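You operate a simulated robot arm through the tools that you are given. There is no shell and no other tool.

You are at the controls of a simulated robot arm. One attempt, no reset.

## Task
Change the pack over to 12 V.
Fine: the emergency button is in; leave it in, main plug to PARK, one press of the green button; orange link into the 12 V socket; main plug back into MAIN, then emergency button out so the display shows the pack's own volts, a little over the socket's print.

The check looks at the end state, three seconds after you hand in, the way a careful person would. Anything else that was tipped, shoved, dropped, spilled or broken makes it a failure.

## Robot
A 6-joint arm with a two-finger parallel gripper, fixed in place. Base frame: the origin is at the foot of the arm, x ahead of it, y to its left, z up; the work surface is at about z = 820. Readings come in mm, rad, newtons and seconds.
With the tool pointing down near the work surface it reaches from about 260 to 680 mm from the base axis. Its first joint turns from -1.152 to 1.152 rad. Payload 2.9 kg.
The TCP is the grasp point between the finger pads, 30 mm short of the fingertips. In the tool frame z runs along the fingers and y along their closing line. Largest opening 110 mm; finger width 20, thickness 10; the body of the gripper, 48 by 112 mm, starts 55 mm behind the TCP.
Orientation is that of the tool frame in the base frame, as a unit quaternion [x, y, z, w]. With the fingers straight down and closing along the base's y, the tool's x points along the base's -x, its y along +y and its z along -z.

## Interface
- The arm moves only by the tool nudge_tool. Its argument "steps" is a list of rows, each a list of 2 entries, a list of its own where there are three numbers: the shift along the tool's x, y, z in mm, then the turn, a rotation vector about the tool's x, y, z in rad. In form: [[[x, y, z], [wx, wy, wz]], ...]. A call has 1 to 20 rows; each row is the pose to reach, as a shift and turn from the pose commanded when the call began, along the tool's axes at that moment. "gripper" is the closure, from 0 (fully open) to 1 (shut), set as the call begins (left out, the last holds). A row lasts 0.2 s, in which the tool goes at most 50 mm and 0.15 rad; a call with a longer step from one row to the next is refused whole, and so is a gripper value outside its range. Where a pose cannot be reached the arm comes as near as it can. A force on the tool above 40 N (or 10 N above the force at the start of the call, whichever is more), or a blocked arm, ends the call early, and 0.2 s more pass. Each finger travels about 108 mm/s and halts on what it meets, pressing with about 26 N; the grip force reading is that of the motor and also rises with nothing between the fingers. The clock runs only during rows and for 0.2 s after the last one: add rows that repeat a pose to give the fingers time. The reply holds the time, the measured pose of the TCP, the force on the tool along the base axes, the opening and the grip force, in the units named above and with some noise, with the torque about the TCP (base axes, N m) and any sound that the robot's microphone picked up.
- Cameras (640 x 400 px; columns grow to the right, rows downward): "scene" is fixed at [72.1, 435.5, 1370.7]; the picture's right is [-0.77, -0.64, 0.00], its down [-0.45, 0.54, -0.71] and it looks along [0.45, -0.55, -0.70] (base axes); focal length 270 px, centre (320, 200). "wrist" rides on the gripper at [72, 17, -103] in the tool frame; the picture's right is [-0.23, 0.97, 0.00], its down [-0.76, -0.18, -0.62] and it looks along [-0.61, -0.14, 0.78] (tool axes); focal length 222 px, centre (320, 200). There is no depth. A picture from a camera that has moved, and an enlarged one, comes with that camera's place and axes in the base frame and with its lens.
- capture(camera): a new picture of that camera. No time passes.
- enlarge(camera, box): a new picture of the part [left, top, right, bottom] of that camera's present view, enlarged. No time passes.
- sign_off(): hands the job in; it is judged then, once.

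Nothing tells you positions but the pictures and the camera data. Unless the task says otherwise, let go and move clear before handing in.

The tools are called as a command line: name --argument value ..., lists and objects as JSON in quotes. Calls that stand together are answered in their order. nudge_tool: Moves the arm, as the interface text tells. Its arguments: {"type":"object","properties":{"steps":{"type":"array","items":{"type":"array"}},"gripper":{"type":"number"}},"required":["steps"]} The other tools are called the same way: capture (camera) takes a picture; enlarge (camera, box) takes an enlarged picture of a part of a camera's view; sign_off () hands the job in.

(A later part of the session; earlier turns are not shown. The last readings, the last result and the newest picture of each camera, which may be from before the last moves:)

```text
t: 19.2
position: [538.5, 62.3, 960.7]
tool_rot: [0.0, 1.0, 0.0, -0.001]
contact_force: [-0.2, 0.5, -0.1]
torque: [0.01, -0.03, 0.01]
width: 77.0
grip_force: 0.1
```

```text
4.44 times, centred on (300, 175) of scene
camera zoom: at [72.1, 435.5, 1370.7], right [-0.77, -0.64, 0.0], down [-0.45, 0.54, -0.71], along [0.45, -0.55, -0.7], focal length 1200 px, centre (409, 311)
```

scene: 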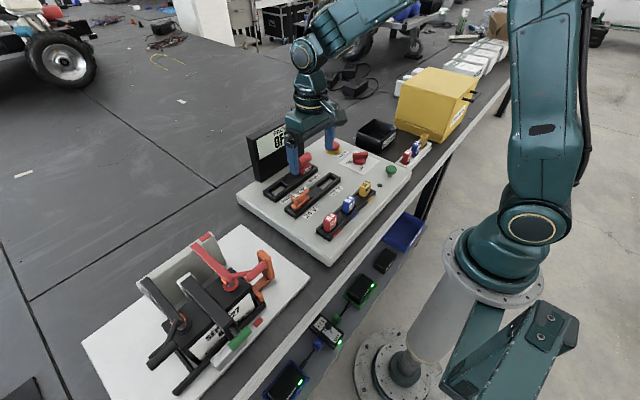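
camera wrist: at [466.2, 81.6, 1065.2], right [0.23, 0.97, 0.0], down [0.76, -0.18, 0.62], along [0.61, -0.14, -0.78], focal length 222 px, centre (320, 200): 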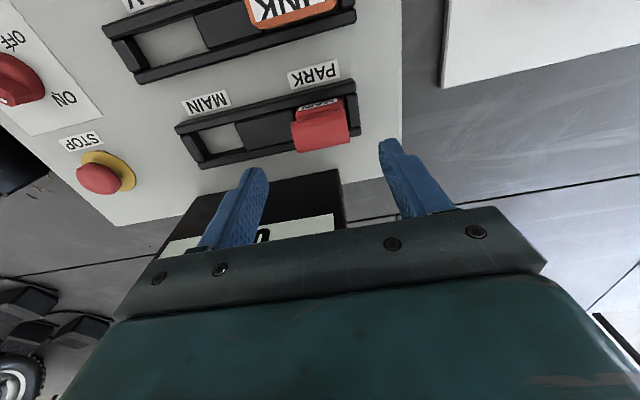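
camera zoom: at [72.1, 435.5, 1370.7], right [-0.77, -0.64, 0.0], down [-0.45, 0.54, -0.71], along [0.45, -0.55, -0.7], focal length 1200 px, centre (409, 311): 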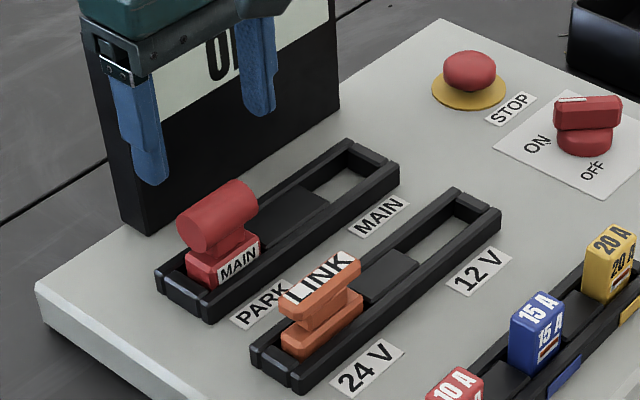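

The plug is in PARK and looks upright. I'll zoom in to confirm it's seated as deeply as it was in MAIN.

enlarge --camera "scene" --box '[275, 165, 325, 205]'

enlarge --camera "wrist" --box '[160, 60, 380, 180]'

```text
10.00 times, centred on (300, 185) of scene
camera zoom: at [72.1, 435.5, 1370.7], right [-0.77, -0.64, 0.0], down [-0.45, 0.54, -0.71], along [0.45, -0.55, -0.7], focal length 2701 px, centre (520, 350)
```

zoom: 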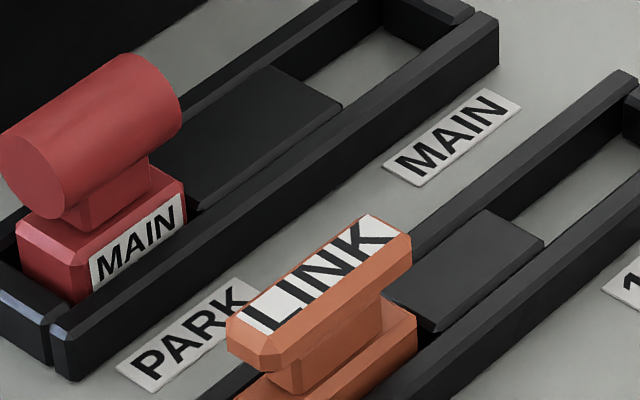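

```text
2.91 times, centred on (270, 120) of wrist
camera zoom: at [466.2, 81.6, 1065.2], right [0.23, 0.97, 0.0], down [0.76, -0.18, 0.62], along [0.61, -0.14, -0.78], focal length 646 px, centre (466, 433)
```

zoom: 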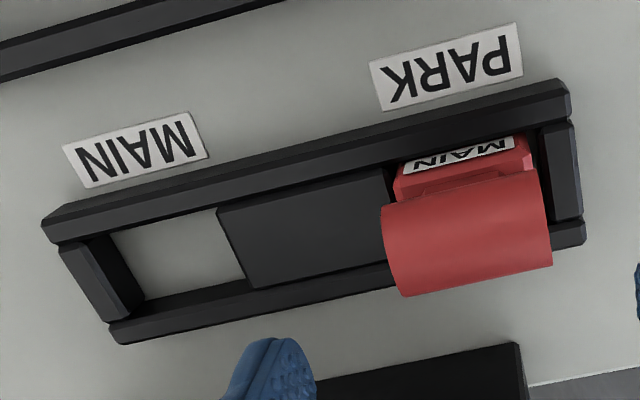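

PARK is confirmed. Next is the green button near (323, -204). I'll close the fingers and travel there at a safe height, then look before pressing.

nudge_tool --steps '[[[25, -32, 0], [0, 0, 0]], [[52, -65, 0], [0, 0, 0]], [[79, -98, 0], [0, 0, 0]], [[106, -131, 0], [0, 0, 0]], [[133, -164, 0], [0, 0, 0]], [[160, -197, 0], [0, 0, 0]], [[187, -230, 0], [0, 0, 0]], [[205, -255, 0], [0, 0, 0]], [[217, -268, 0], [0, 0, 0]], [[217, -268, 0], [0, 0, 0]]]' --gripper 1.0

capture --camera "wrist"

enlarge --camera "scene" --box '[340, 110, 440, 200]'

```text
t: 21.4
position: [323.9, -204.7, 962.2]
tool_rot: [-0.001, 1.0, 0.0, 0.0]
contact_force: [0.7, -0.1, 0.7]
torque: [-0.01, 0.01, -0.01]
width: 0.2
grip_force: 26.1
```

```text
taken
camera wrist: at [251.3, -185.8, 1066.4], right [0.23, 0.97, 0.0], down [0.76, -0.18, 0.62], along [0.61, -0.14, -0.78], focal length 222 px, centre (320, 200)
```

wrist: 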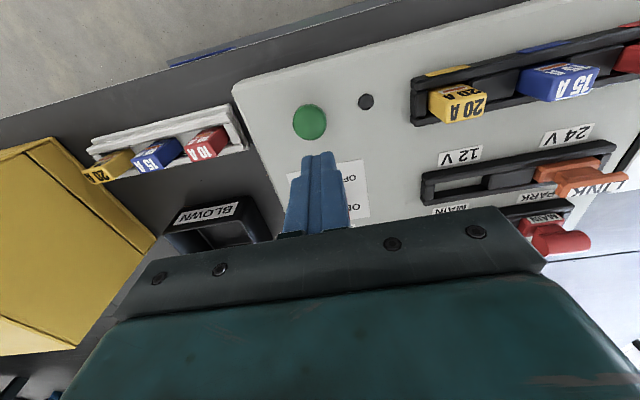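

```text
4.44 times, centred on (390, 155) of scene
camera zoom: at [72.1, 435.5, 1370.7], right [-0.77, -0.64, 0.0], down [-0.45, 0.54, -0.71], along [0.45, -0.55, -0.7], focal length 1200 px, centre (9, 400)
```

zoom: 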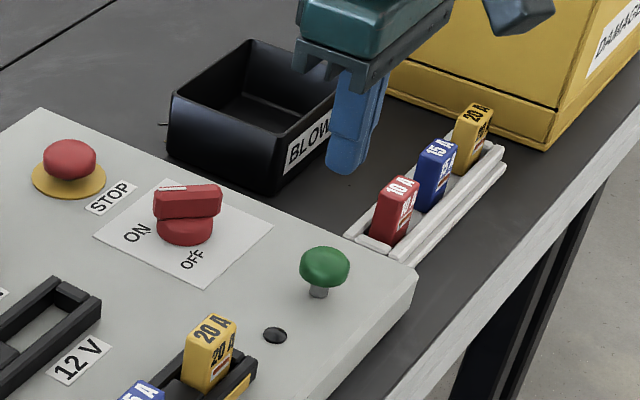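

The dome sits about 9 mm further to -y than the tool axis, near (323, -213). I'll line up and go down to just above it.

nudge_tool --steps '[[[0, -9.5, 0], [0, 0, 0]], [[0, -9.5, 30], [0, 0, 0]], [[0, -9.5, 60], [0, 0, 0]], [[0, -9.5, 60], [0, 0, 0]]]'

capture --camera "wrist"

enlarge --camera "scene" --box '[360, 140, 420, 190]'

```text
t: 22.4
position: [322.6, -213.0, 901.5]
tool_rot: [0.0, 1.0, 0.001, 0.001]
contact_force: [0.3, 0.4, -0.8]
torque: [0.0, 0.03, -0.01]
width: 0.0
grip_force: 26.1
```

```text
taken
camera wrist: at [251.1, -194.0, 1006.3], right [0.23, 0.97, 0.0], down [0.76, -0.18, 0.62], along [0.61, -0.14, -0.78], focal length 222 px, centre (320, 200)
```

wrist: 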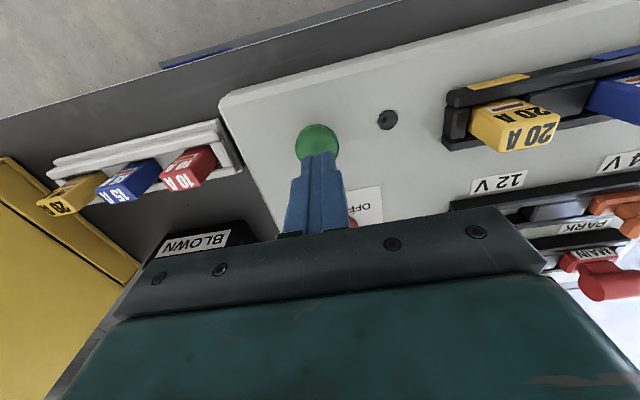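

```text
8.00 times, centred on (390, 165) of scene
camera zoom: at [72.1, 435.5, 1370.7], right [-0.77, -0.64, 0.0], down [-0.45, 0.54, -0.71], along [0.45, -0.55, -0.7], focal length 2161 px, centre (-240, 480)
```

zoom: 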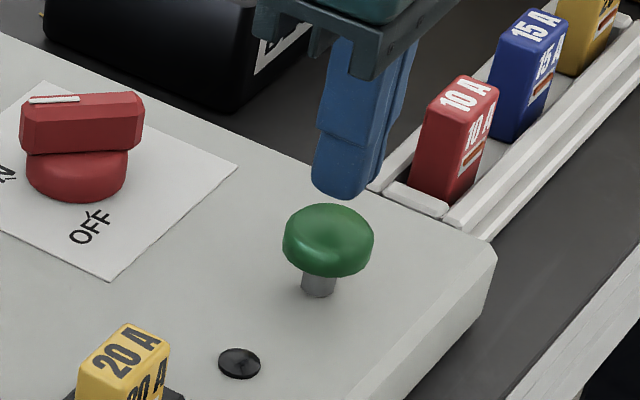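

The fingertips are just above the green dome. I'll lower in small steps to find contact before making the single press.

nudge_tool --steps '[[[0, 0, 3], [0, 0, 0]], [[0, 0, 6], [0, 0, 0]], [[0, 0, 6], [0, 0, 0]]]'

enlarge --camera "scene" --box '[360, 140, 420, 190]'

```text
t: 23.2
position: [323.7, -212.8, 896.3]
tool_rot: [0.001, 1.0, 0.001, 0.0]
contact_force: [0.0, 0.4, -0.1]
torque: [0.0, -0.01, -0.02]
width: 0.2
grip_force: 26.5
```

```text
8.00 times, centred on (390, 165) of scene
camera zoom: at [72.1, 435.5, 1370.7], right [-0.77, -0.64, 0.0], down [-0.45, 0.54, -0.71], along [0.45, -0.55, -0.7], focal length 2161 px, centre (-240, 480)
```

zoom: 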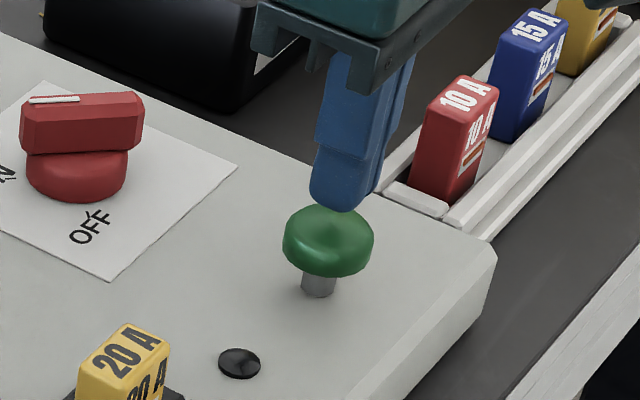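

nudge_tool --steps '[[[0, 0, 1.5], [0, 0, 0]], [[0, 0, 3], [0, 0, 0]], [[0, 0, 3], [0, 0, 0]]]'

```text
t: 24.0
position: [322.6, -212.7, 894.1]
tool_rot: [0.0, 1.0, 0.0, 0.0]
contact_force: [-0.1, 0.4, 0.6]
torque: [0.01, -0.02, -0.06]
width: 0.0
grip_force: 25.8
```

There's no contact yet with the tip at about z=863, so I'll continue down.

nudge_tool --steps '[[[0, 0, 1.5], [0, 0, 0]], [[0, 0, 3], [0, 0, 0]], [[0, 0, 3], [0, 0, 0]]]'

enlarge --camera "scene" --box '[360, 140, 420, 190]'

```text
t: 24.8
position: [321.9, -211.7, 889.3]
tool_rot: [0.0, 1.0, 0.0, 0.001]
contact_force: [0.1, -0.1, 0.2]
torque: [-0.03, 0.0, -0.02]
width: 0.0
grip_force: 25.8
```

```text
8.00 times, centred on (390, 165) of scene
camera zoom: at [72.1, 435.5, 1370.7], right [-0.77, -0.64, 0.0], down [-0.45, 0.54, -0.71], along [0.45, -0.55, -0.7], focal length 2161 px, centre (-240, 480)
```

zoom: 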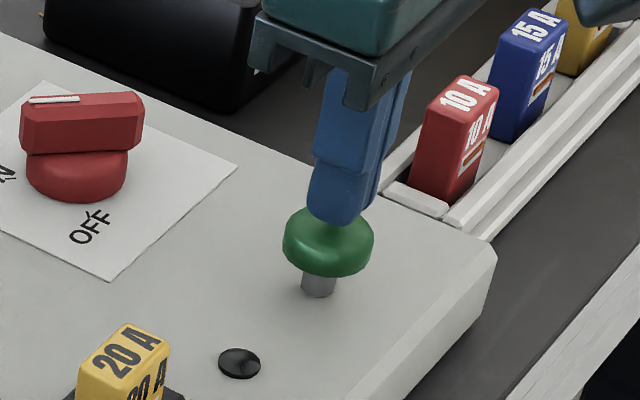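

nudge_tool --steps '[[[0, 0, 1], [0, 0, 0]], [[0, 0, 2], [0, 0, 0]], [[0, 0, 2], [0, 0, 0]]]'

```text
t: 25.6
position: [323.2, -213.5, 886.8]
tool_rot: [0.0, 1.0, 0.0, 0.0]
contact_force: [0.4, -0.1, 0.1]
torque: [-0.02, 0.0, -0.01]
width: 0.0
grip_force: 25.9
```

nudge_tool --steps '[[[0, 0, 1], [0, 0, 0]], [[0, 0, 2], [0, 0, 0]], [[0, 0, 2], [0, 0, 0]]]'

enlarge --camera "scene" --box '[370, 150, 410, 190]'

enlarge --camera "wrist" --box '[260, 90, 400, 210]'

```text
t: 26.4
position: [323.4, -213.1, 887.0]
tool_rot: [0.0, 1.0, 0.0, 0.0]
contact_force: [-0.2, -0.3, -0.6]
torque: [0.0, 0.03, 0.0]
width: 0.0
grip_force: 25.9
```

```text
10.00 times, centred on (390, 170) of scene
camera zoom: at [72.1, 435.5, 1370.7], right [-0.77, -0.64, 0.0], down [-0.45, 0.54, -0.71], along [0.45, -0.55, -0.7], focal length 2701 px, centre (-380, 500)
```

zoom: 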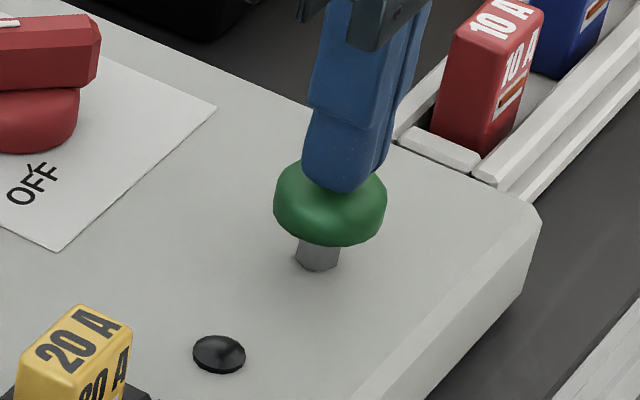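

```text
3.33 times, centred on (330, 150) of wrist
camera zoom: at [250.9, -194.7, 989.9], right [0.23, 0.97, 0.0], down [0.76, -0.18, 0.62], along [0.61, -0.14, -0.78], focal length 740 px, centre (287, 367)
```

zoom: 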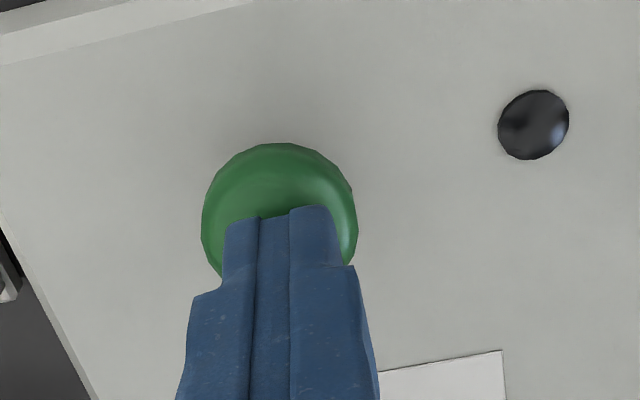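

The fingertips are centred on the dome and almost touching. I'll take one more small step to feel contact.

nudge_tool --steps '[[[0, 0, 1], [0, 0, 0]], [[0, 0, 2], [0, 0, 0]], [[0, 0, 2], [0, 0, 0]]]'

```text
t: 27.2
position: [323.1, -211.7, 884.1]
tool_rot: [0.001, 1.0, 0.001, 0.0]
contact_force: [1.0, 0.1, 0.3]
torque: [-0.01, -0.02, 0.0]
width: 0.0
grip_force: 26.3
```

nudge_tool --steps '[[[0, 0, 1], [0, 0, 0]], [[0, 0, 2], [0, 0, 0]], [[0, 0, 2], [0, 0, 0]]]'

enlarge --camera "scene" --box '[370, 150, 410, 190]'

```text
t: 28.0
position: [324.2, -212.9, 882.1]
tool_rot: [0.0, 1.0, 0.0, 0.0]
contact_force: [0.3, 0.8, 0.2]
torque: [-0.01, 0.02, 0.0]
width: 0.0
grip_force: 26.2
```

```text
10.00 times, centred on (390, 170) of scene
camera zoom: at [72.1, 435.5, 1370.7], right [-0.77, -0.64, 0.0], down [-0.45, 0.54, -0.71], along [0.45, -0.55, -0.7], focal length 2701 px, centre (-380, 500)
```

zoom: 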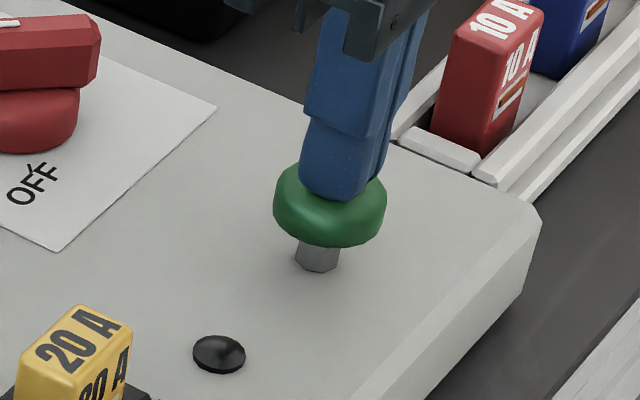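

nudge_tool --steps '[[[0, 0, 1], [0, 0, 0]], [[0, 0, 2], [0, 0, 0]], [[0, 0, 3], [0, 0, 0]]]'

enlarge --camera "scene" --box '[370, 150, 410, 190]'

```text
t: 28.8
position: [324.4, -213.0, 879.7]
tool_rot: [0.0, 1.0, 0.0, 0.0]
contact_force: [-0.1, 0.1, 2.3]
torque: [0.01, 0.02, 0.01]
width: 0.0
grip_force: 25.8
```

```text
10.00 times, centred on (390, 170) of scene
camera zoom: at [72.1, 435.5, 1370.7], right [-0.77, -0.64, 0.0], down [-0.45, 0.54, -0.71], along [0.45, -0.55, -0.7], focal length 2701 px, centre (-380, 500)
```

zoom: 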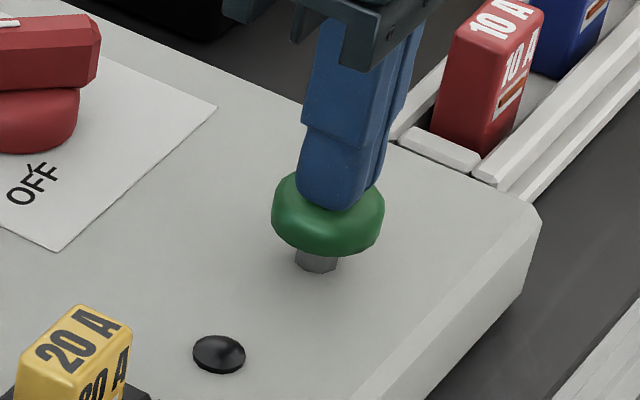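

The dome is moving now at 2.3 N. I'll complete this one press until it clicks or bottoms.

nudge_tool --steps '[[[0, 0, 1], [0, 0, 0]], [[0, 0, 2], [0, 0, 0]], [[0, 0, 3], [0, 0, 0]], [[0, 0, 3], [0, 0, 0]]]'

enlarge --camera "scene" --box '[370, 150, 410, 190]'

```text
t: 29.8
position: [323.6, -212.0, 875.2]
tool_rot: [0.0, 1.0, -0.001, 0.001]
contact_force: [1.8, 0.9, 3.4]
torque: [0.03, -0.07, 0.0]
width: 0.0
grip_force: 25.5
heard: click
```

```text
10.00 times, centred on (390, 170) of scene
camera zoom: at [72.1, 435.5, 1370.7], right [-0.77, -0.64, 0.0], down [-0.45, 0.54, -0.71], along [0.45, -0.55, -0.7], focal length 2701 px, centre (-380, 500)
```

zoom: 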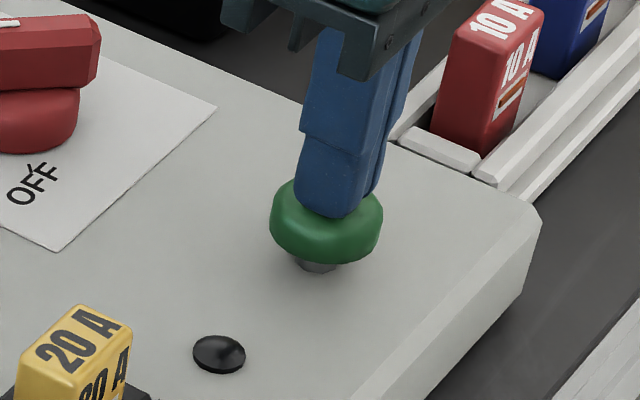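

I heard a click, so that's the single press. I'll lift straight off and look at the whole scene.

nudge_tool --steps '[[[0, 0, -10], [0, 0, 0]], [[0, 0, -40], [0, 0, 0]], [[0, 0, -86], [0, 0, 0]], [[0, 0, -86], [0, 0, 0]]]'

capture --camera "scene"

enlarge --camera "scene" --box '[230, 110, 430, 270]'

```text
t: 30.8
position: [322.5, -212.4, 962.1]
tool_rot: [0.0, 1.0, 0.0, 0.0]
contact_force: [-0.6, 0.6, -0.4]
torque: [-0.01, -0.02, -0.05]
width: 0.0
grip_force: 25.8
```

```text
taken
```

scene: 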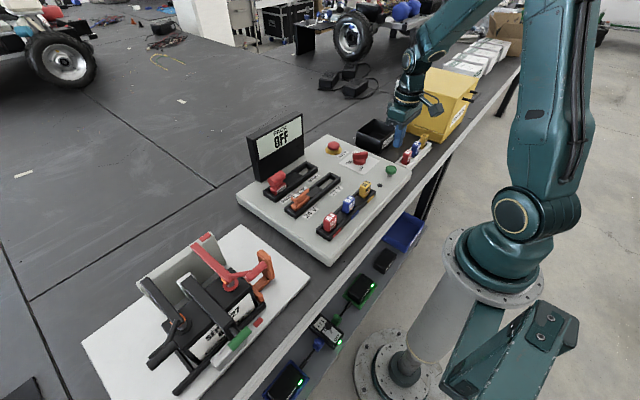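

```text
2.50 times, centred on (330, 190) of scene
camera zoom: at [72.1, 435.5, 1370.7], right [-0.77, -0.64, 0.0], down [-0.45, 0.54, -0.71], along [0.45, -0.55, -0.7], focal length 675 px, centre (295, 225)
```

zoom: 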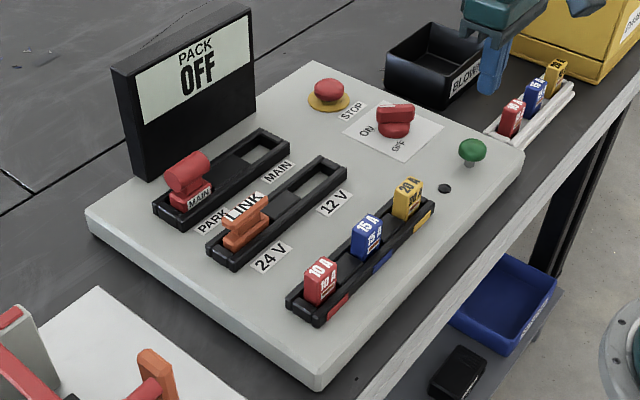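

The display still reads OFF and the green button has popped back up. Next I'll move above the link at about (450, 65) with the fingers open.

nudge_tool --steps '[[[-18, 40, 0], [0, 0, 0]], [[-36, 80, 0], [0, 0, 0]], [[-54, 120, 0], [0, 0, 0]], [[-72, 160, 0], [0, 0, 0]], [[-90, 200, 0], [0, 0, 0]], [[-108, 240, 0], [0, 0, 0]], [[-122, 268, 0], [0, 0, 0]], [[-126.6, 279, 0], [0, 0, 0]], [[-126.6, 279, 0], [0, 0, 0]]]' --gripper 0.0

enlarge --camera "wrist" --box '[220, 70, 420, 190]'

enlarge --camera "scene" --box '[270, 150, 350, 220]'

```text
t: 32.8
position: [448.3, 66.8, 962.6]
tool_rot: [0.0, 1.0, 0.0, 0.0]
contact_force: [-0.6, -0.1, 0.0]
torque: [-0.05, -0.03, 0.01]
width: 110.1
grip_force: 0.1
```

```text
3.20 times, centred on (320, 130) of wrist
camera zoom: at [376.4, 85.1, 1066.9], right [0.23, 0.97, 0.0], down [0.76, -0.18, 0.62], along [0.61, -0.14, -0.78], focal length 711 px, centre (320, 424)
```

zoom: 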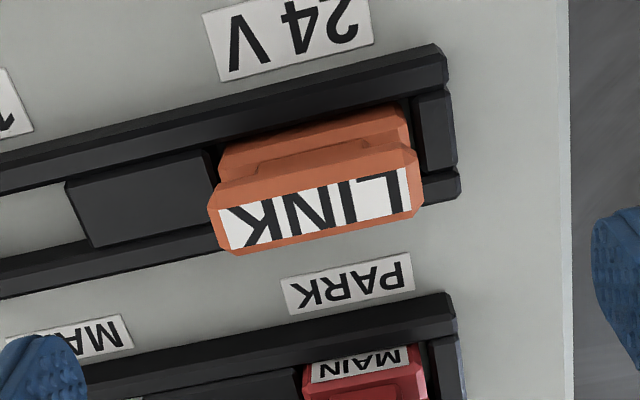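

```text
5.71 times, centred on (310, 185) of scene
camera zoom: at [72.1, 435.5, 1370.7], right [-0.77, -0.64, 0.0], down [-0.45, 0.54, -0.71], along [0.45, -0.55, -0.7], focal length 1544 px, centre (377, 286)
```

zoom: 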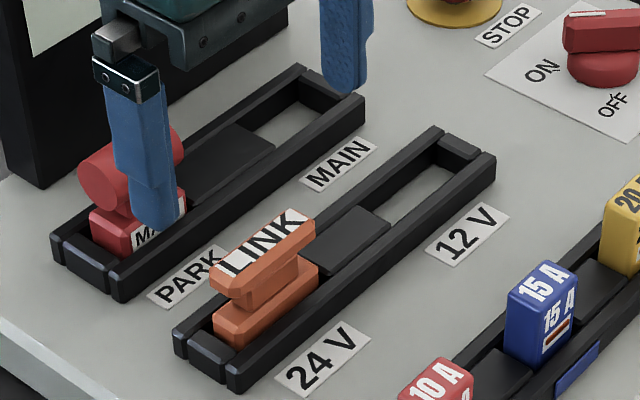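

The link sits where expected, and I make it (451.5, 65, 876). I'll go down in two stages and check in between.

nudge_tool --steps '[[[-1.5, -0.5, 20], [0, 0, 0]], [[-1.5, -0.5, 42], [0, 0, 0]], [[-1.5, -0.5, 42], [0, 0, 0]]]'

capture --camera "wrist"

enlarge --camera "scene" --box '[270, 150, 350, 220]'

```text
t: 33.6
position: [450.9, 65.1, 919.7]
tool_rot: [0.0, 1.0, -0.001, 0.001]
contact_force: [-0.5, 0.0, 0.2]
torque: [0.02, -0.01, 0.01]
width: 110.3
grip_force: 0.1
```

```text
taken
camera wrist: at [378.4, 83.7, 1024.5], right [0.23, 0.97, 0.0], down [0.76, -0.18, 0.62], along [0.61, -0.14, -0.78], focal length 222 px, centre (320, 200)
```

wrist: 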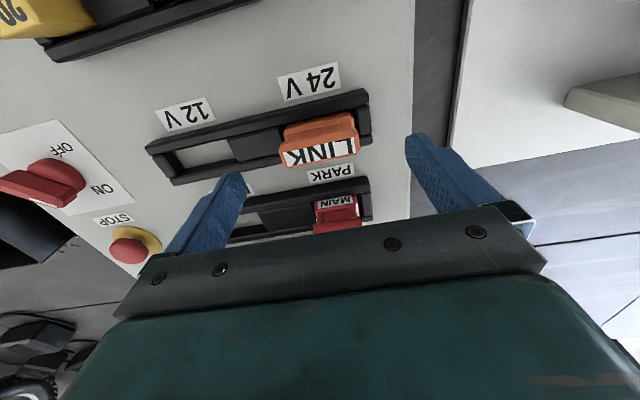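

```text
5.71 times, centred on (310, 185) of scene
camera zoom: at [72.1, 435.5, 1370.7], right [-0.77, -0.64, 0.0], down [-0.45, 0.54, -0.71], along [0.45, -0.55, -0.7], focal length 1544 px, centre (377, 286)
```

zoom: 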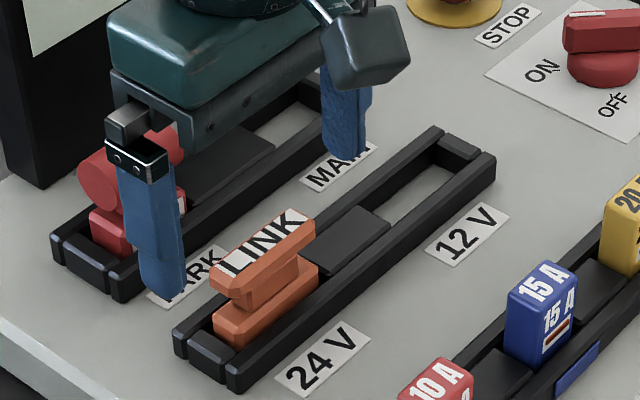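

The alignment is good, with the link at (320, 152). I'll go down to grip height and close on the bar's ends.

nudge_tool --steps '[[[0, 0, 16], [0, 0, 0]], [[0, 0, 32], [0, 0, 0]], [[0, 0, 32], [0, 0, 0]]]'

nudge_tool --steps '[[[0, 0, 0], [0, 0, 0]], [[0, 0, 0], [0, 0, 0]], [[0, 0, 0], [0, 0, 0]], [[0, 0, 0], [0, 0, 0]]]' --gripper 1.0

enlarge --camera "wrist" --box '[220, 80, 420, 240]'

enlarge --camera "scene" --box '[270, 150, 350, 220]'

```text
t: 34.4
position: [450.8, 66.3, 888.8]
tool_rot: [0.0, 1.0, 0.001, 0.0]
contact_force: [-0.4, 0.3, -0.3]
torque: [-0.02, 0.0, -0.03]
width: 109.9
grip_force: 0.1
```

```text
t: 35.4
position: [450.5, 67.3, 887.8]
tool_rot: [0.0, 1.0, 0.0, 0.0]
contact_force: [-1.2, -0.1, -0.2]
torque: [0.02, -0.01, 0.05]
width: 59.2
grip_force: 26.1
```

```text
2.50 times, centred on (320, 160) of wrist
camera zoom: at [378.2, 85.0, 992.2], right [0.23, 0.97, 0.0], down [0.76, -0.18, 0.62], along [0.61, -0.14, -0.78], focal length 555 px, centre (320, 300)
```

zoom: 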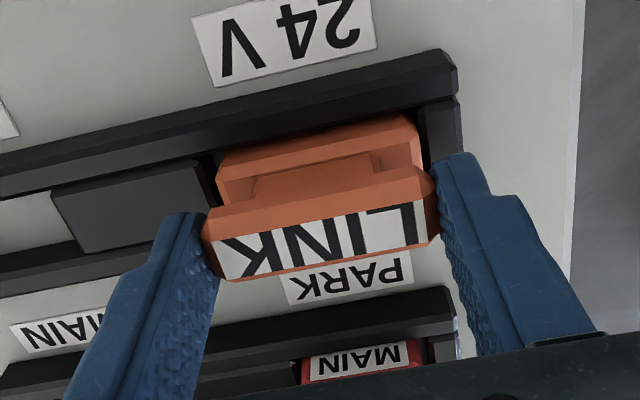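

```text
5.71 times, centred on (310, 185) of scene
camera zoom: at [72.1, 435.5, 1370.7], right [-0.77, -0.64, 0.0], down [-0.45, 0.54, -0.71], along [0.45, -0.55, -0.7], focal length 1544 px, centre (377, 286)
```

zoom: 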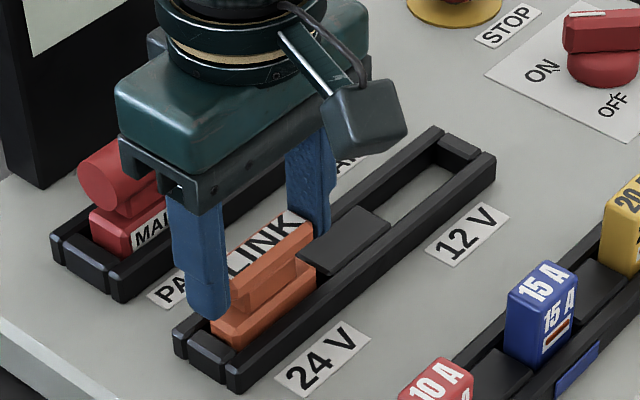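

The link is gripped at 59 mm wide. I'll pull it straight up.

nudge_tool --steps '[[[0, 0, -4], [0, 0, 0]], [[0, 0, -10], [0, 0, 0]], [[0, 0, -20], [0, 0, 0]], [[0, 0, -35], [0, 0, 0]], [[0, 0, -50], [0, 0, 0]], [[0, 0, -50], [0, 0, 0]]]'

capture --camera "wrist"

enlarge --camera "scene" --box '[270, 150, 350, 220]'

```text
t: 36.8
position: [451.2, 63.9, 938.1]
tool_rot: [0.0, 1.0, 0.0, 0.0]
contact_force: [-0.8, 0.1, -0.6]
torque: [0.02, 0.0, -0.02]
width: 58.9
grip_force: 25.8
```

```text
taken
camera wrist: at [379.0, 82.6, 1042.3], right [0.23, 0.97, 0.0], down [0.76, -0.18, 0.62], along [0.61, -0.14, -0.78], focal length 222 px, centre (320, 200)
```

wrist: 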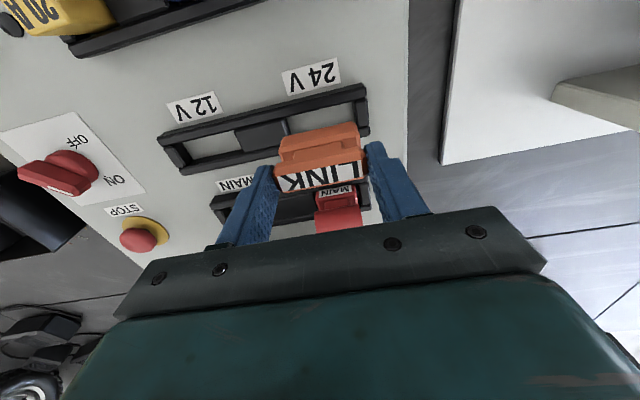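

```text
5.71 times, centred on (310, 185) of scene
camera zoom: at [72.1, 435.5, 1370.7], right [-0.77, -0.64, 0.0], down [-0.45, 0.54, -0.71], along [0.45, -0.55, -0.7], focal length 1544 px, centre (377, 286)
```

zoom: 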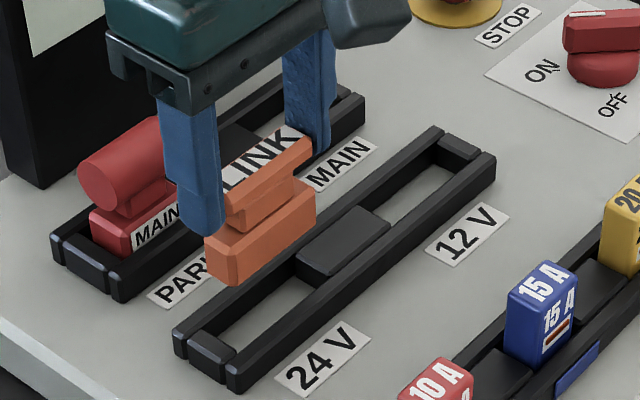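

The link is out. I'll zoom in on the 12 V and 24 V openings to measure their spacing.

enlarge --camera "scene" --box '[295, 170, 350, 220]'

enlarge --camera "wrist" --box '[150, 70, 390, 200]'

```text
8.00 times, centred on (322, 195) of scene
camera zoom: at [72.1, 435.5, 1370.7], right [-0.77, -0.64, 0.0], down [-0.45, 0.54, -0.71], along [0.45, -0.55, -0.7], focal length 2161 px, centre (300, 240)
```

zoom: 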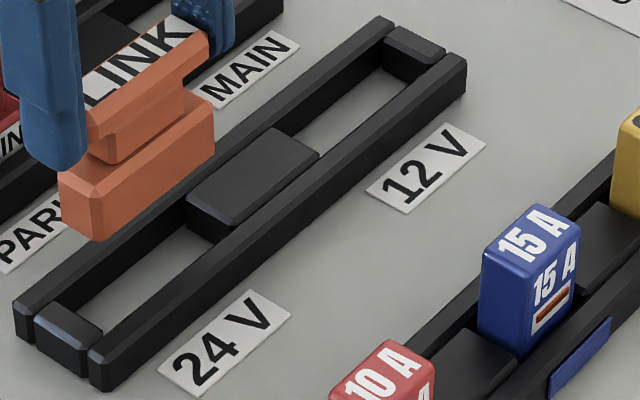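

```text
2.67 times, centred on (270, 135) of wrist
camera zoom: at [379.0, 82.6, 1042.3], right [0.23, 0.97, 0.0], down [0.76, -0.18, 0.62], along [0.61, -0.14, -0.78], focal length 592 px, centre (453, 373)
```

zoom: 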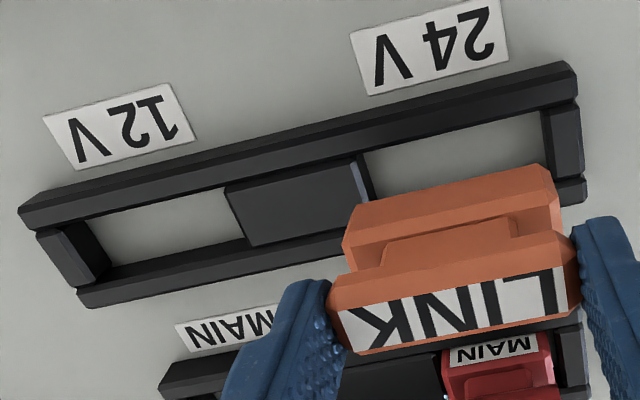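

The sockets are 114 mm apart, the same as the other rail, and the yaw is close to zero. I'll carry the link 114 mm in -y and hover above the 12 V socket.

nudge_tool --steps '[[[0, -35, 0], [0, 0, 0]], [[0.3, -75, 0], [0, 0, 0]], [[0.6, -114, 0], [0, 0, 0]], [[0.6, -114, 0], [0, 0, 0]], [[0.6, -114, 22], [0, 0, 0]], [[0.6, -114, 22], [0, 0, 0]]]'

enlarge --camera "wrist" --box '[220, 60, 460, 220]'

enlarge --camera "scene" --box '[300, 150, 360, 200]'

```text
t: 38.2
position: [452.2, -49.5, 914.3]
tool_rot: [0.0, 1.0, -0.001, 0.0]
contact_force: [0.7, 0.4, -0.6]
torque: [-0.02, -0.01, 0.0]
width: 59.3
grip_force: 26.5
```

```text
2.50 times, centred on (340, 140) of wrist
camera zoom: at [379.3, -30.8, 1018.6], right [0.23, 0.97, 0.0], down [0.76, -0.18, 0.62], along [0.61, -0.14, -0.78], focal length 555 px, centre (270, 350)
```

zoom: 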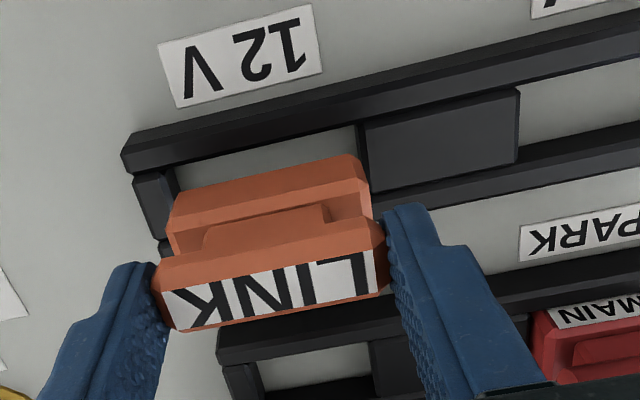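

```text
8.00 times, centred on (330, 175) of scene
camera zoom: at [72.1, 435.5, 1370.7], right [-0.77, -0.64, 0.0], down [-0.45, 0.54, -0.71], along [0.45, -0.55, -0.7], focal length 2161 px, centre (240, 400)
```

zoom: 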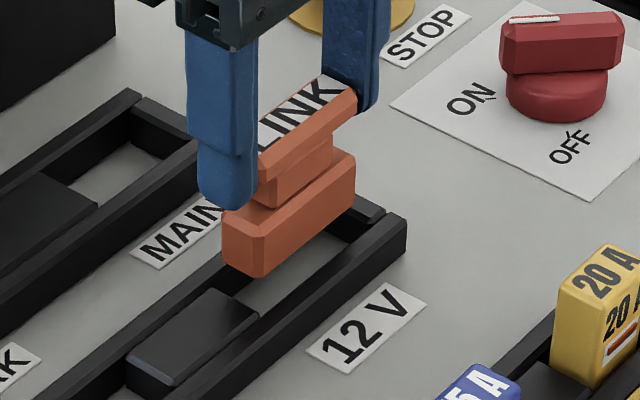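

enlarge --camera "wrist" --box '[250, 90, 400, 190]'

enlarge --camera "scene" --box '[312, 160, 352, 200]'

```text
4.00 times, centred on (325, 140) of wrist
camera zoom: at [379.3, -30.8, 1018.6], right [0.23, 0.97, 0.0], down [0.76, -0.18, 0.62], along [0.61, -0.14, -0.78], focal length 888 px, centre (300, 440)
```

zoom: 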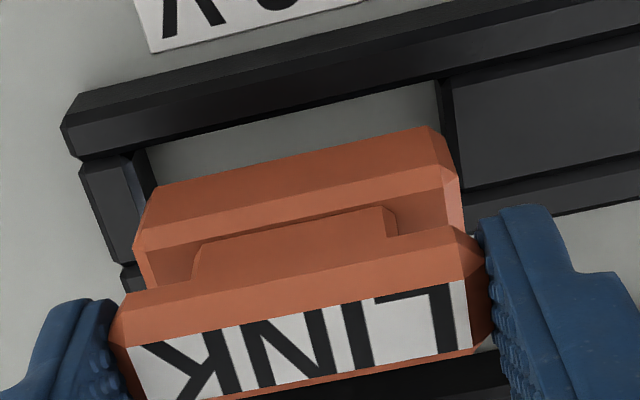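

```text
10.00 times, centred on (332, 180) of scene
camera zoom: at [72.1, 435.5, 1370.7], right [-0.77, -0.64, 0.0], down [-0.45, 0.54, -0.71], along [0.45, -0.55, -0.7], focal length 2701 px, centre (200, 400)
```

zoom: 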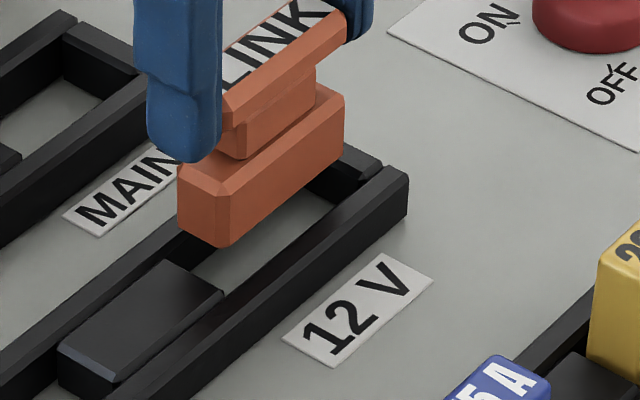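

The link looks centred in y over the 12 V socket, with a small gap at the near wall. I'll lower slowly and watch force and torque.

nudge_tool --steps '[[[0, 0, 4], [0, 0, 0]], [[0, 0, 8], [0, 0, 0]], [[0, 0, 10], [0, 0, 0]], [[0, 0, 10], [0, 0, 0]]]'

enlarge --camera "wrist" --box '[250, 90, 400, 190]'

enlarge --camera "scene" --box '[312, 160, 352, 200]'

```text
t: 39.2
position: [450.4, -48.7, 906.0]
tool_rot: [0.0, 1.0, 0.0, 0.0]
contact_force: [-0.6, 0.1, -0.9]
torque: [0.02, -0.01, -0.01]
width: 59.1
grip_force: 26.0
```

```text
4.00 times, centred on (325, 140) of wrist
camera zoom: at [378.4, -31.0, 1009.6], right [0.23, 0.97, 0.0], down [0.76, -0.18, 0.62], along [0.61, -0.14, -0.78], focal length 888 px, centre (300, 440)
```

zoom: 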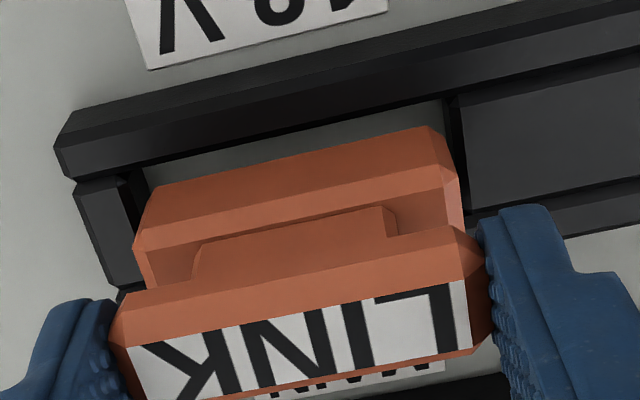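

```text
10.00 times, centred on (332, 180) of scene
camera zoom: at [72.1, 435.5, 1370.7], right [-0.77, -0.64, 0.0], down [-0.45, 0.54, -0.71], along [0.45, -0.55, -0.7], focal length 2701 px, centre (200, 400)
```

zoom: 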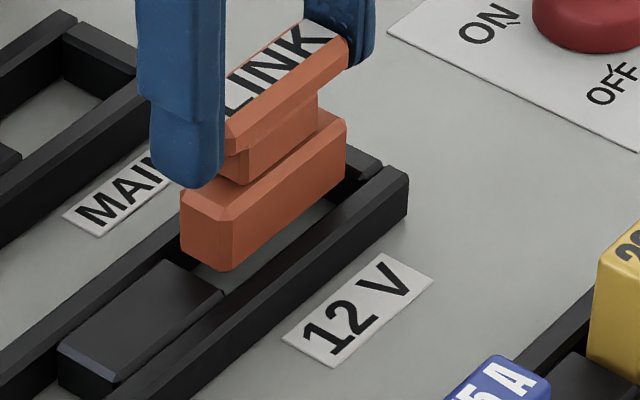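

nudge_tool --steps '[[[0, 0, 2], [0, 0, 0]], [[0, 0, 4], [0, 0, 0]], [[0, 0, 6], [0, 0, 0]], [[0, 0, 6], [0, 0, 0]]]'

enlarge --camera "scene" --box '[312, 160, 352, 200]'

```text
t: 40.2
position: [449.5, -48.5, 899.6]
tool_rot: [0.0, 1.0, -0.001, 0.001]
contact_force: [0.6, -0.5, -1.2]
torque: [0.02, 0.0, 0.04]
width: 59.2
grip_force: 26.2
```

```text
10.00 times, centred on (332, 180) of scene
camera zoom: at [72.1, 435.5, 1370.7], right [-0.77, -0.64, 0.0], down [-0.45, 0.54, -0.71], along [0.45, -0.55, -0.7], focal length 2701 px, centre (200, 400)
```

zoom: 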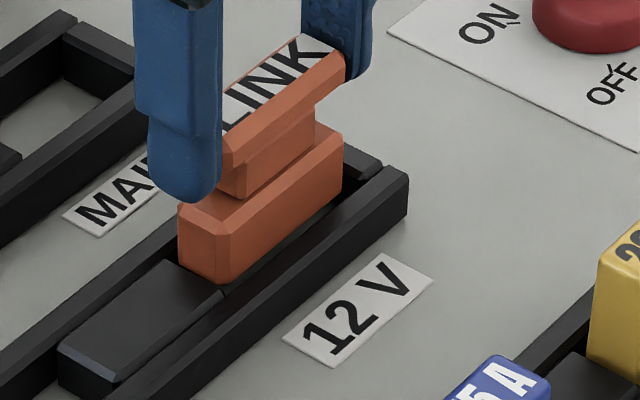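

Still free. The base is entering the socket, so I'll continue down to near the seat.

nudge_tool --steps '[[[0, 0, 3], [0, 0, 0]], [[0, 0, 6], [0, 0, 0]], [[0, 0, 9], [0, 0, 0]], [[0, 0, 11], [0, 0, 0]], [[0, 0, 11], [0, 0, 0]]]'

enlarge --camera "scene" --box '[312, 160, 352, 200]'

enlarge --camera "wrist" --box '[250, 90, 400, 190]'

```text
t: 41.4
position: [449.5, -48.2, 889.6]
tool_rot: [0.0, 1.0, 0.0, -0.001]
contact_force: [-1.6, -0.4, -1.5]
torque: [0.02, -0.02, -0.02]
width: 59.2
grip_force: 25.7
```

```text
10.00 times, centred on (332, 180) of scene
camera zoom: at [72.1, 435.5, 1370.7], right [-0.77, -0.64, 0.0], down [-0.45, 0.54, -0.71], along [0.45, -0.55, -0.7], focal length 2701 px, centre (200, 400)
```

zoom: 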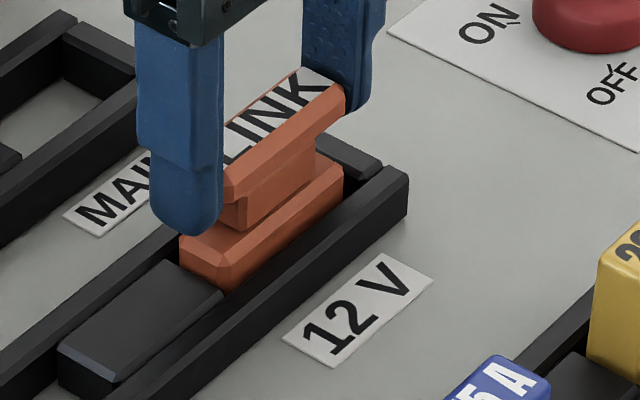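

```text
4.00 times, centred on (325, 140) of wrist
camera zoom: at [377.9, -29.8, 993.1], right [0.23, 0.97, 0.0], down [0.76, -0.18, 0.62], along [0.61, -0.14, -0.78], focal length 888 px, centre (300, 440)
```

zoom: 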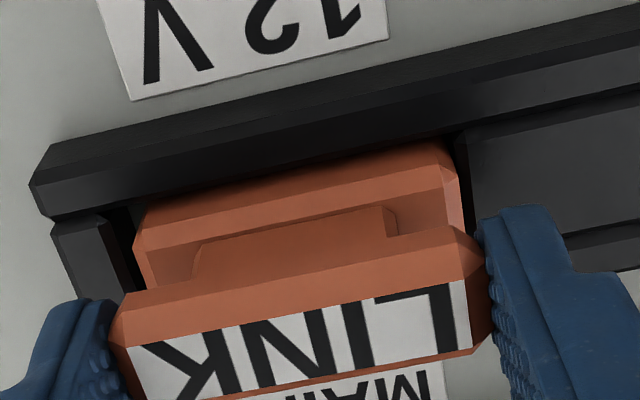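

The link is in, with a bit more gap on the cap side. I'll shift 0.9 mm toward -y to centre it and lower to the seat.

nudge_tool --steps '[[[0, -0.9, 0], [0, 0, 0]], [[0, -0.9, 1], [0, 0, 0]], [[0, -0.9, 2], [0, 0, 0]], [[0, -0.9, 2], [0, 0, 0]]]'

```text
t: 42.4
position: [451.4, -49.2, 888.5]
tool_rot: [0.0, 1.0, 0.0, 0.001]
contact_force: [-4.2, 2.6, 18.6]
torque: [0.1, 0.27, -0.01]
width: 59.2
grip_force: 25.4
```

The link is seated: 18.6 N at the same height it had in the 24 V socket. I'll ease off, open and lift clear.

nudge_tool --steps '[[[0, 0, -1.5], [0, 0, 0]], [[0, 0, -1.5], [0, 0, 0]]]'

nudge_tool --steps '[[[0, 0, 0], [0, 0, 0]], [[0, 0, 0], [0, 0, 0]], [[0, 0, 0], [0, 0, 0]]]' --gripper 0.2

nudge_tool --steps '[[[0, 0, -20], [0, 0, 0]], [[0, 0, -50], [0, 0, 0]], [[0, 0, -73], [0, 0, 0]], [[0, 0, -73], [0, 0, 0]]]'

enlarge --camera "wrist" --box '[200, 60, 440, 210]'

enlarge --camera "scene" --box '[270, 140, 360, 220]'

```text
t: 43.0
position: [449.2, -50.3, 888.0]
tool_rot: [0.0, 1.0, 0.0, 0.001]
contact_force: [0.7, -0.3, 2.5]
torque: [-0.01, -0.11, -0.03]
width: 59.1
grip_force: 25.9
```

```text
t: 43.8
position: [449.3, -49.5, 889.0]
tool_rot: [-0.001, 1.0, 0.001, 0.0]
contact_force: [-0.1, -0.4, 0.5]
torque: [0.02, 0.0, 0.01]
width: 87.9
grip_force: 0.0
```

```text
t: 44.8
position: [449.6, -49.5, 961.0]
tool_rot: [0.0, 1.0, 0.0, 0.0]
contact_force: [0.8, -0.7, 0.1]
torque: [-0.03, 0.01, 0.0]
width: 87.8
grip_force: 0.0
```

```text
2.67 times, centred on (320, 135) of wrist
camera zoom: at [378.0, -31.9, 1065.5], right [0.23, 0.97, 0.0], down [0.76, -0.18, 0.62], along [0.61, -0.14, -0.78], focal length 592 px, centre (320, 373)
```

zoom: 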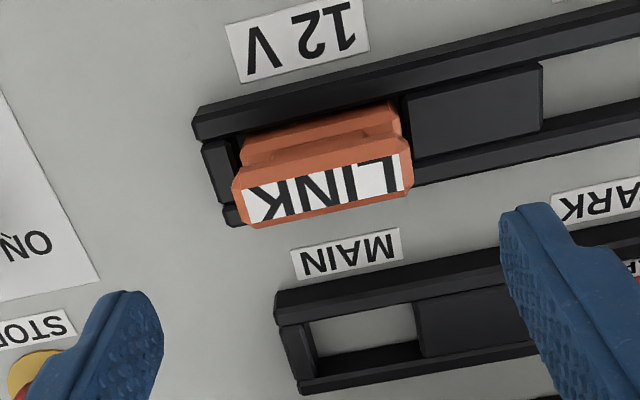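

```text
5.00 times, centred on (315, 180) of scene
camera zoom: at [72.1, 435.5, 1370.7], right [-0.77, -0.64, 0.0], down [-0.45, 0.54, -0.71], along [0.45, -0.55, -0.7], focal length 1351 px, centre (345, 300)
```

zoom: 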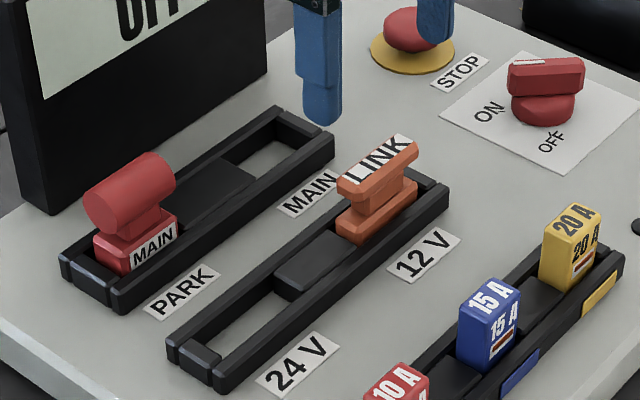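

The link is now in the 12 V socket. A quick close-up will confirm it sits level and fully home.

enlarge --camera "scene" --box '[312, 160, 352, 200]'

enlarge --camera "wrist" --box '[260, 80, 370, 160]'

```text
10.00 times, centred on (332, 180) of scene
camera zoom: at [72.1, 435.5, 1370.7], right [-0.77, -0.64, 0.0], down [-0.45, 0.54, -0.71], along [0.45, -0.55, -0.7], focal length 2701 px, centre (200, 400)
```

zoom: 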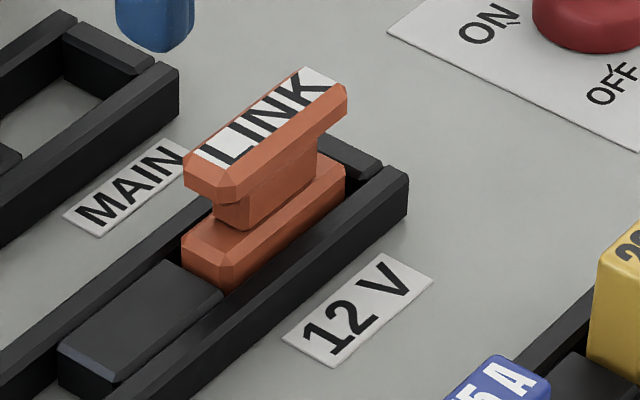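

```text
5.00 times, centred on (315, 120) of wrist
camera zoom: at [378.0, -31.9, 1065.5], right [0.23, 0.97, 0.0], down [0.76, -0.18, 0.62], along [0.61, -0.14, -0.78], focal length 1111 px, centre (345, 600)
```

zoom: 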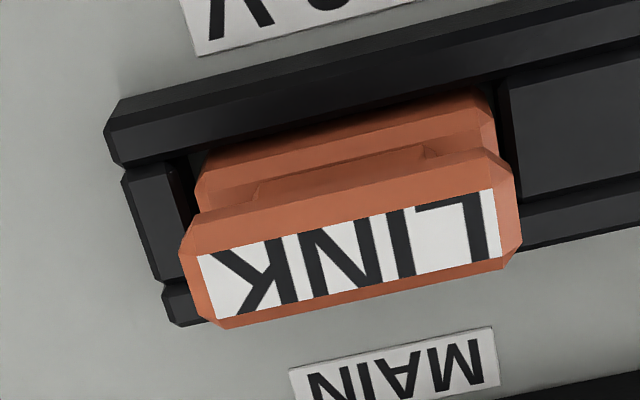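

The link is home. Now I'll return to the red plug in PARK at (540.4, 64) and check the alignment from above.

nudge_tool --steps '[[[-25, 32, 0], [0, 0, 0]], [[-50, 64, 0], [0, 0, 0]], [[-75, 96, 0], [0, 0, 0]], [[-89.5, 113.9, 0], [0, 0, 0]], [[-89.5, 113.9, 0], [0, 0, 0]], [[-89.5, 113.9, 41], [0, 0, 0]], [[-89.5, 113.9, 41], [0, 0, 0]]]' --gripper 0.0

capture --camera "wrist"

enlarge --camera "scene" --box '[260, 130, 350, 210]'

```text
t: 46.4
position: [541.5, 66.8, 919.4]
tool_rot: [0.0, 1.0, 0.0, 0.0]
contact_force: [0.2, 0.2, 0.6]
torque: [0.0, -0.01, -0.01]
width: 109.7
grip_force: 0.0
```

```text
taken
camera wrist: at [468.8, 83.6, 1024.3], right [0.23, 0.97, 0.0], down [0.76, -0.18, 0.62], along [0.61, -0.14, -0.78], focal length 222 px, centre (320, 200)
```

wrist: 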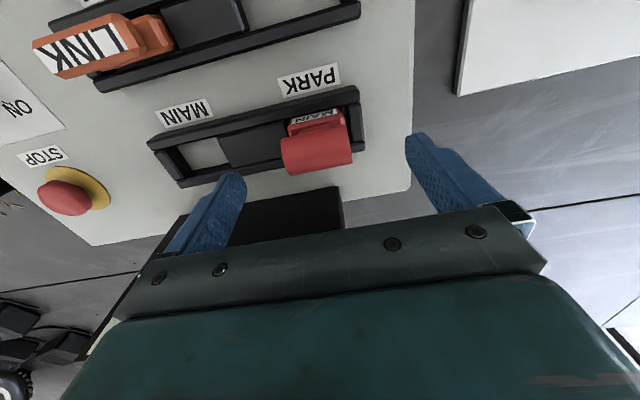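

```text
5.00 times, centred on (305, 170) of scene
camera zoom: at [72.1, 435.5, 1370.7], right [-0.77, -0.64, 0.0], down [-0.45, 0.54, -0.71], along [0.45, -0.55, -0.7], focal length 1351 px, centre (395, 350)
```

zoom: 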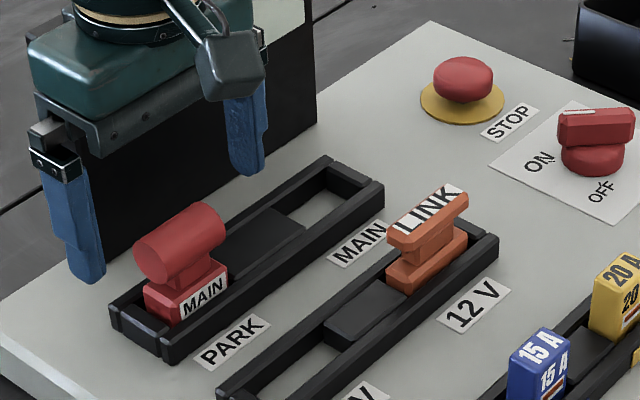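

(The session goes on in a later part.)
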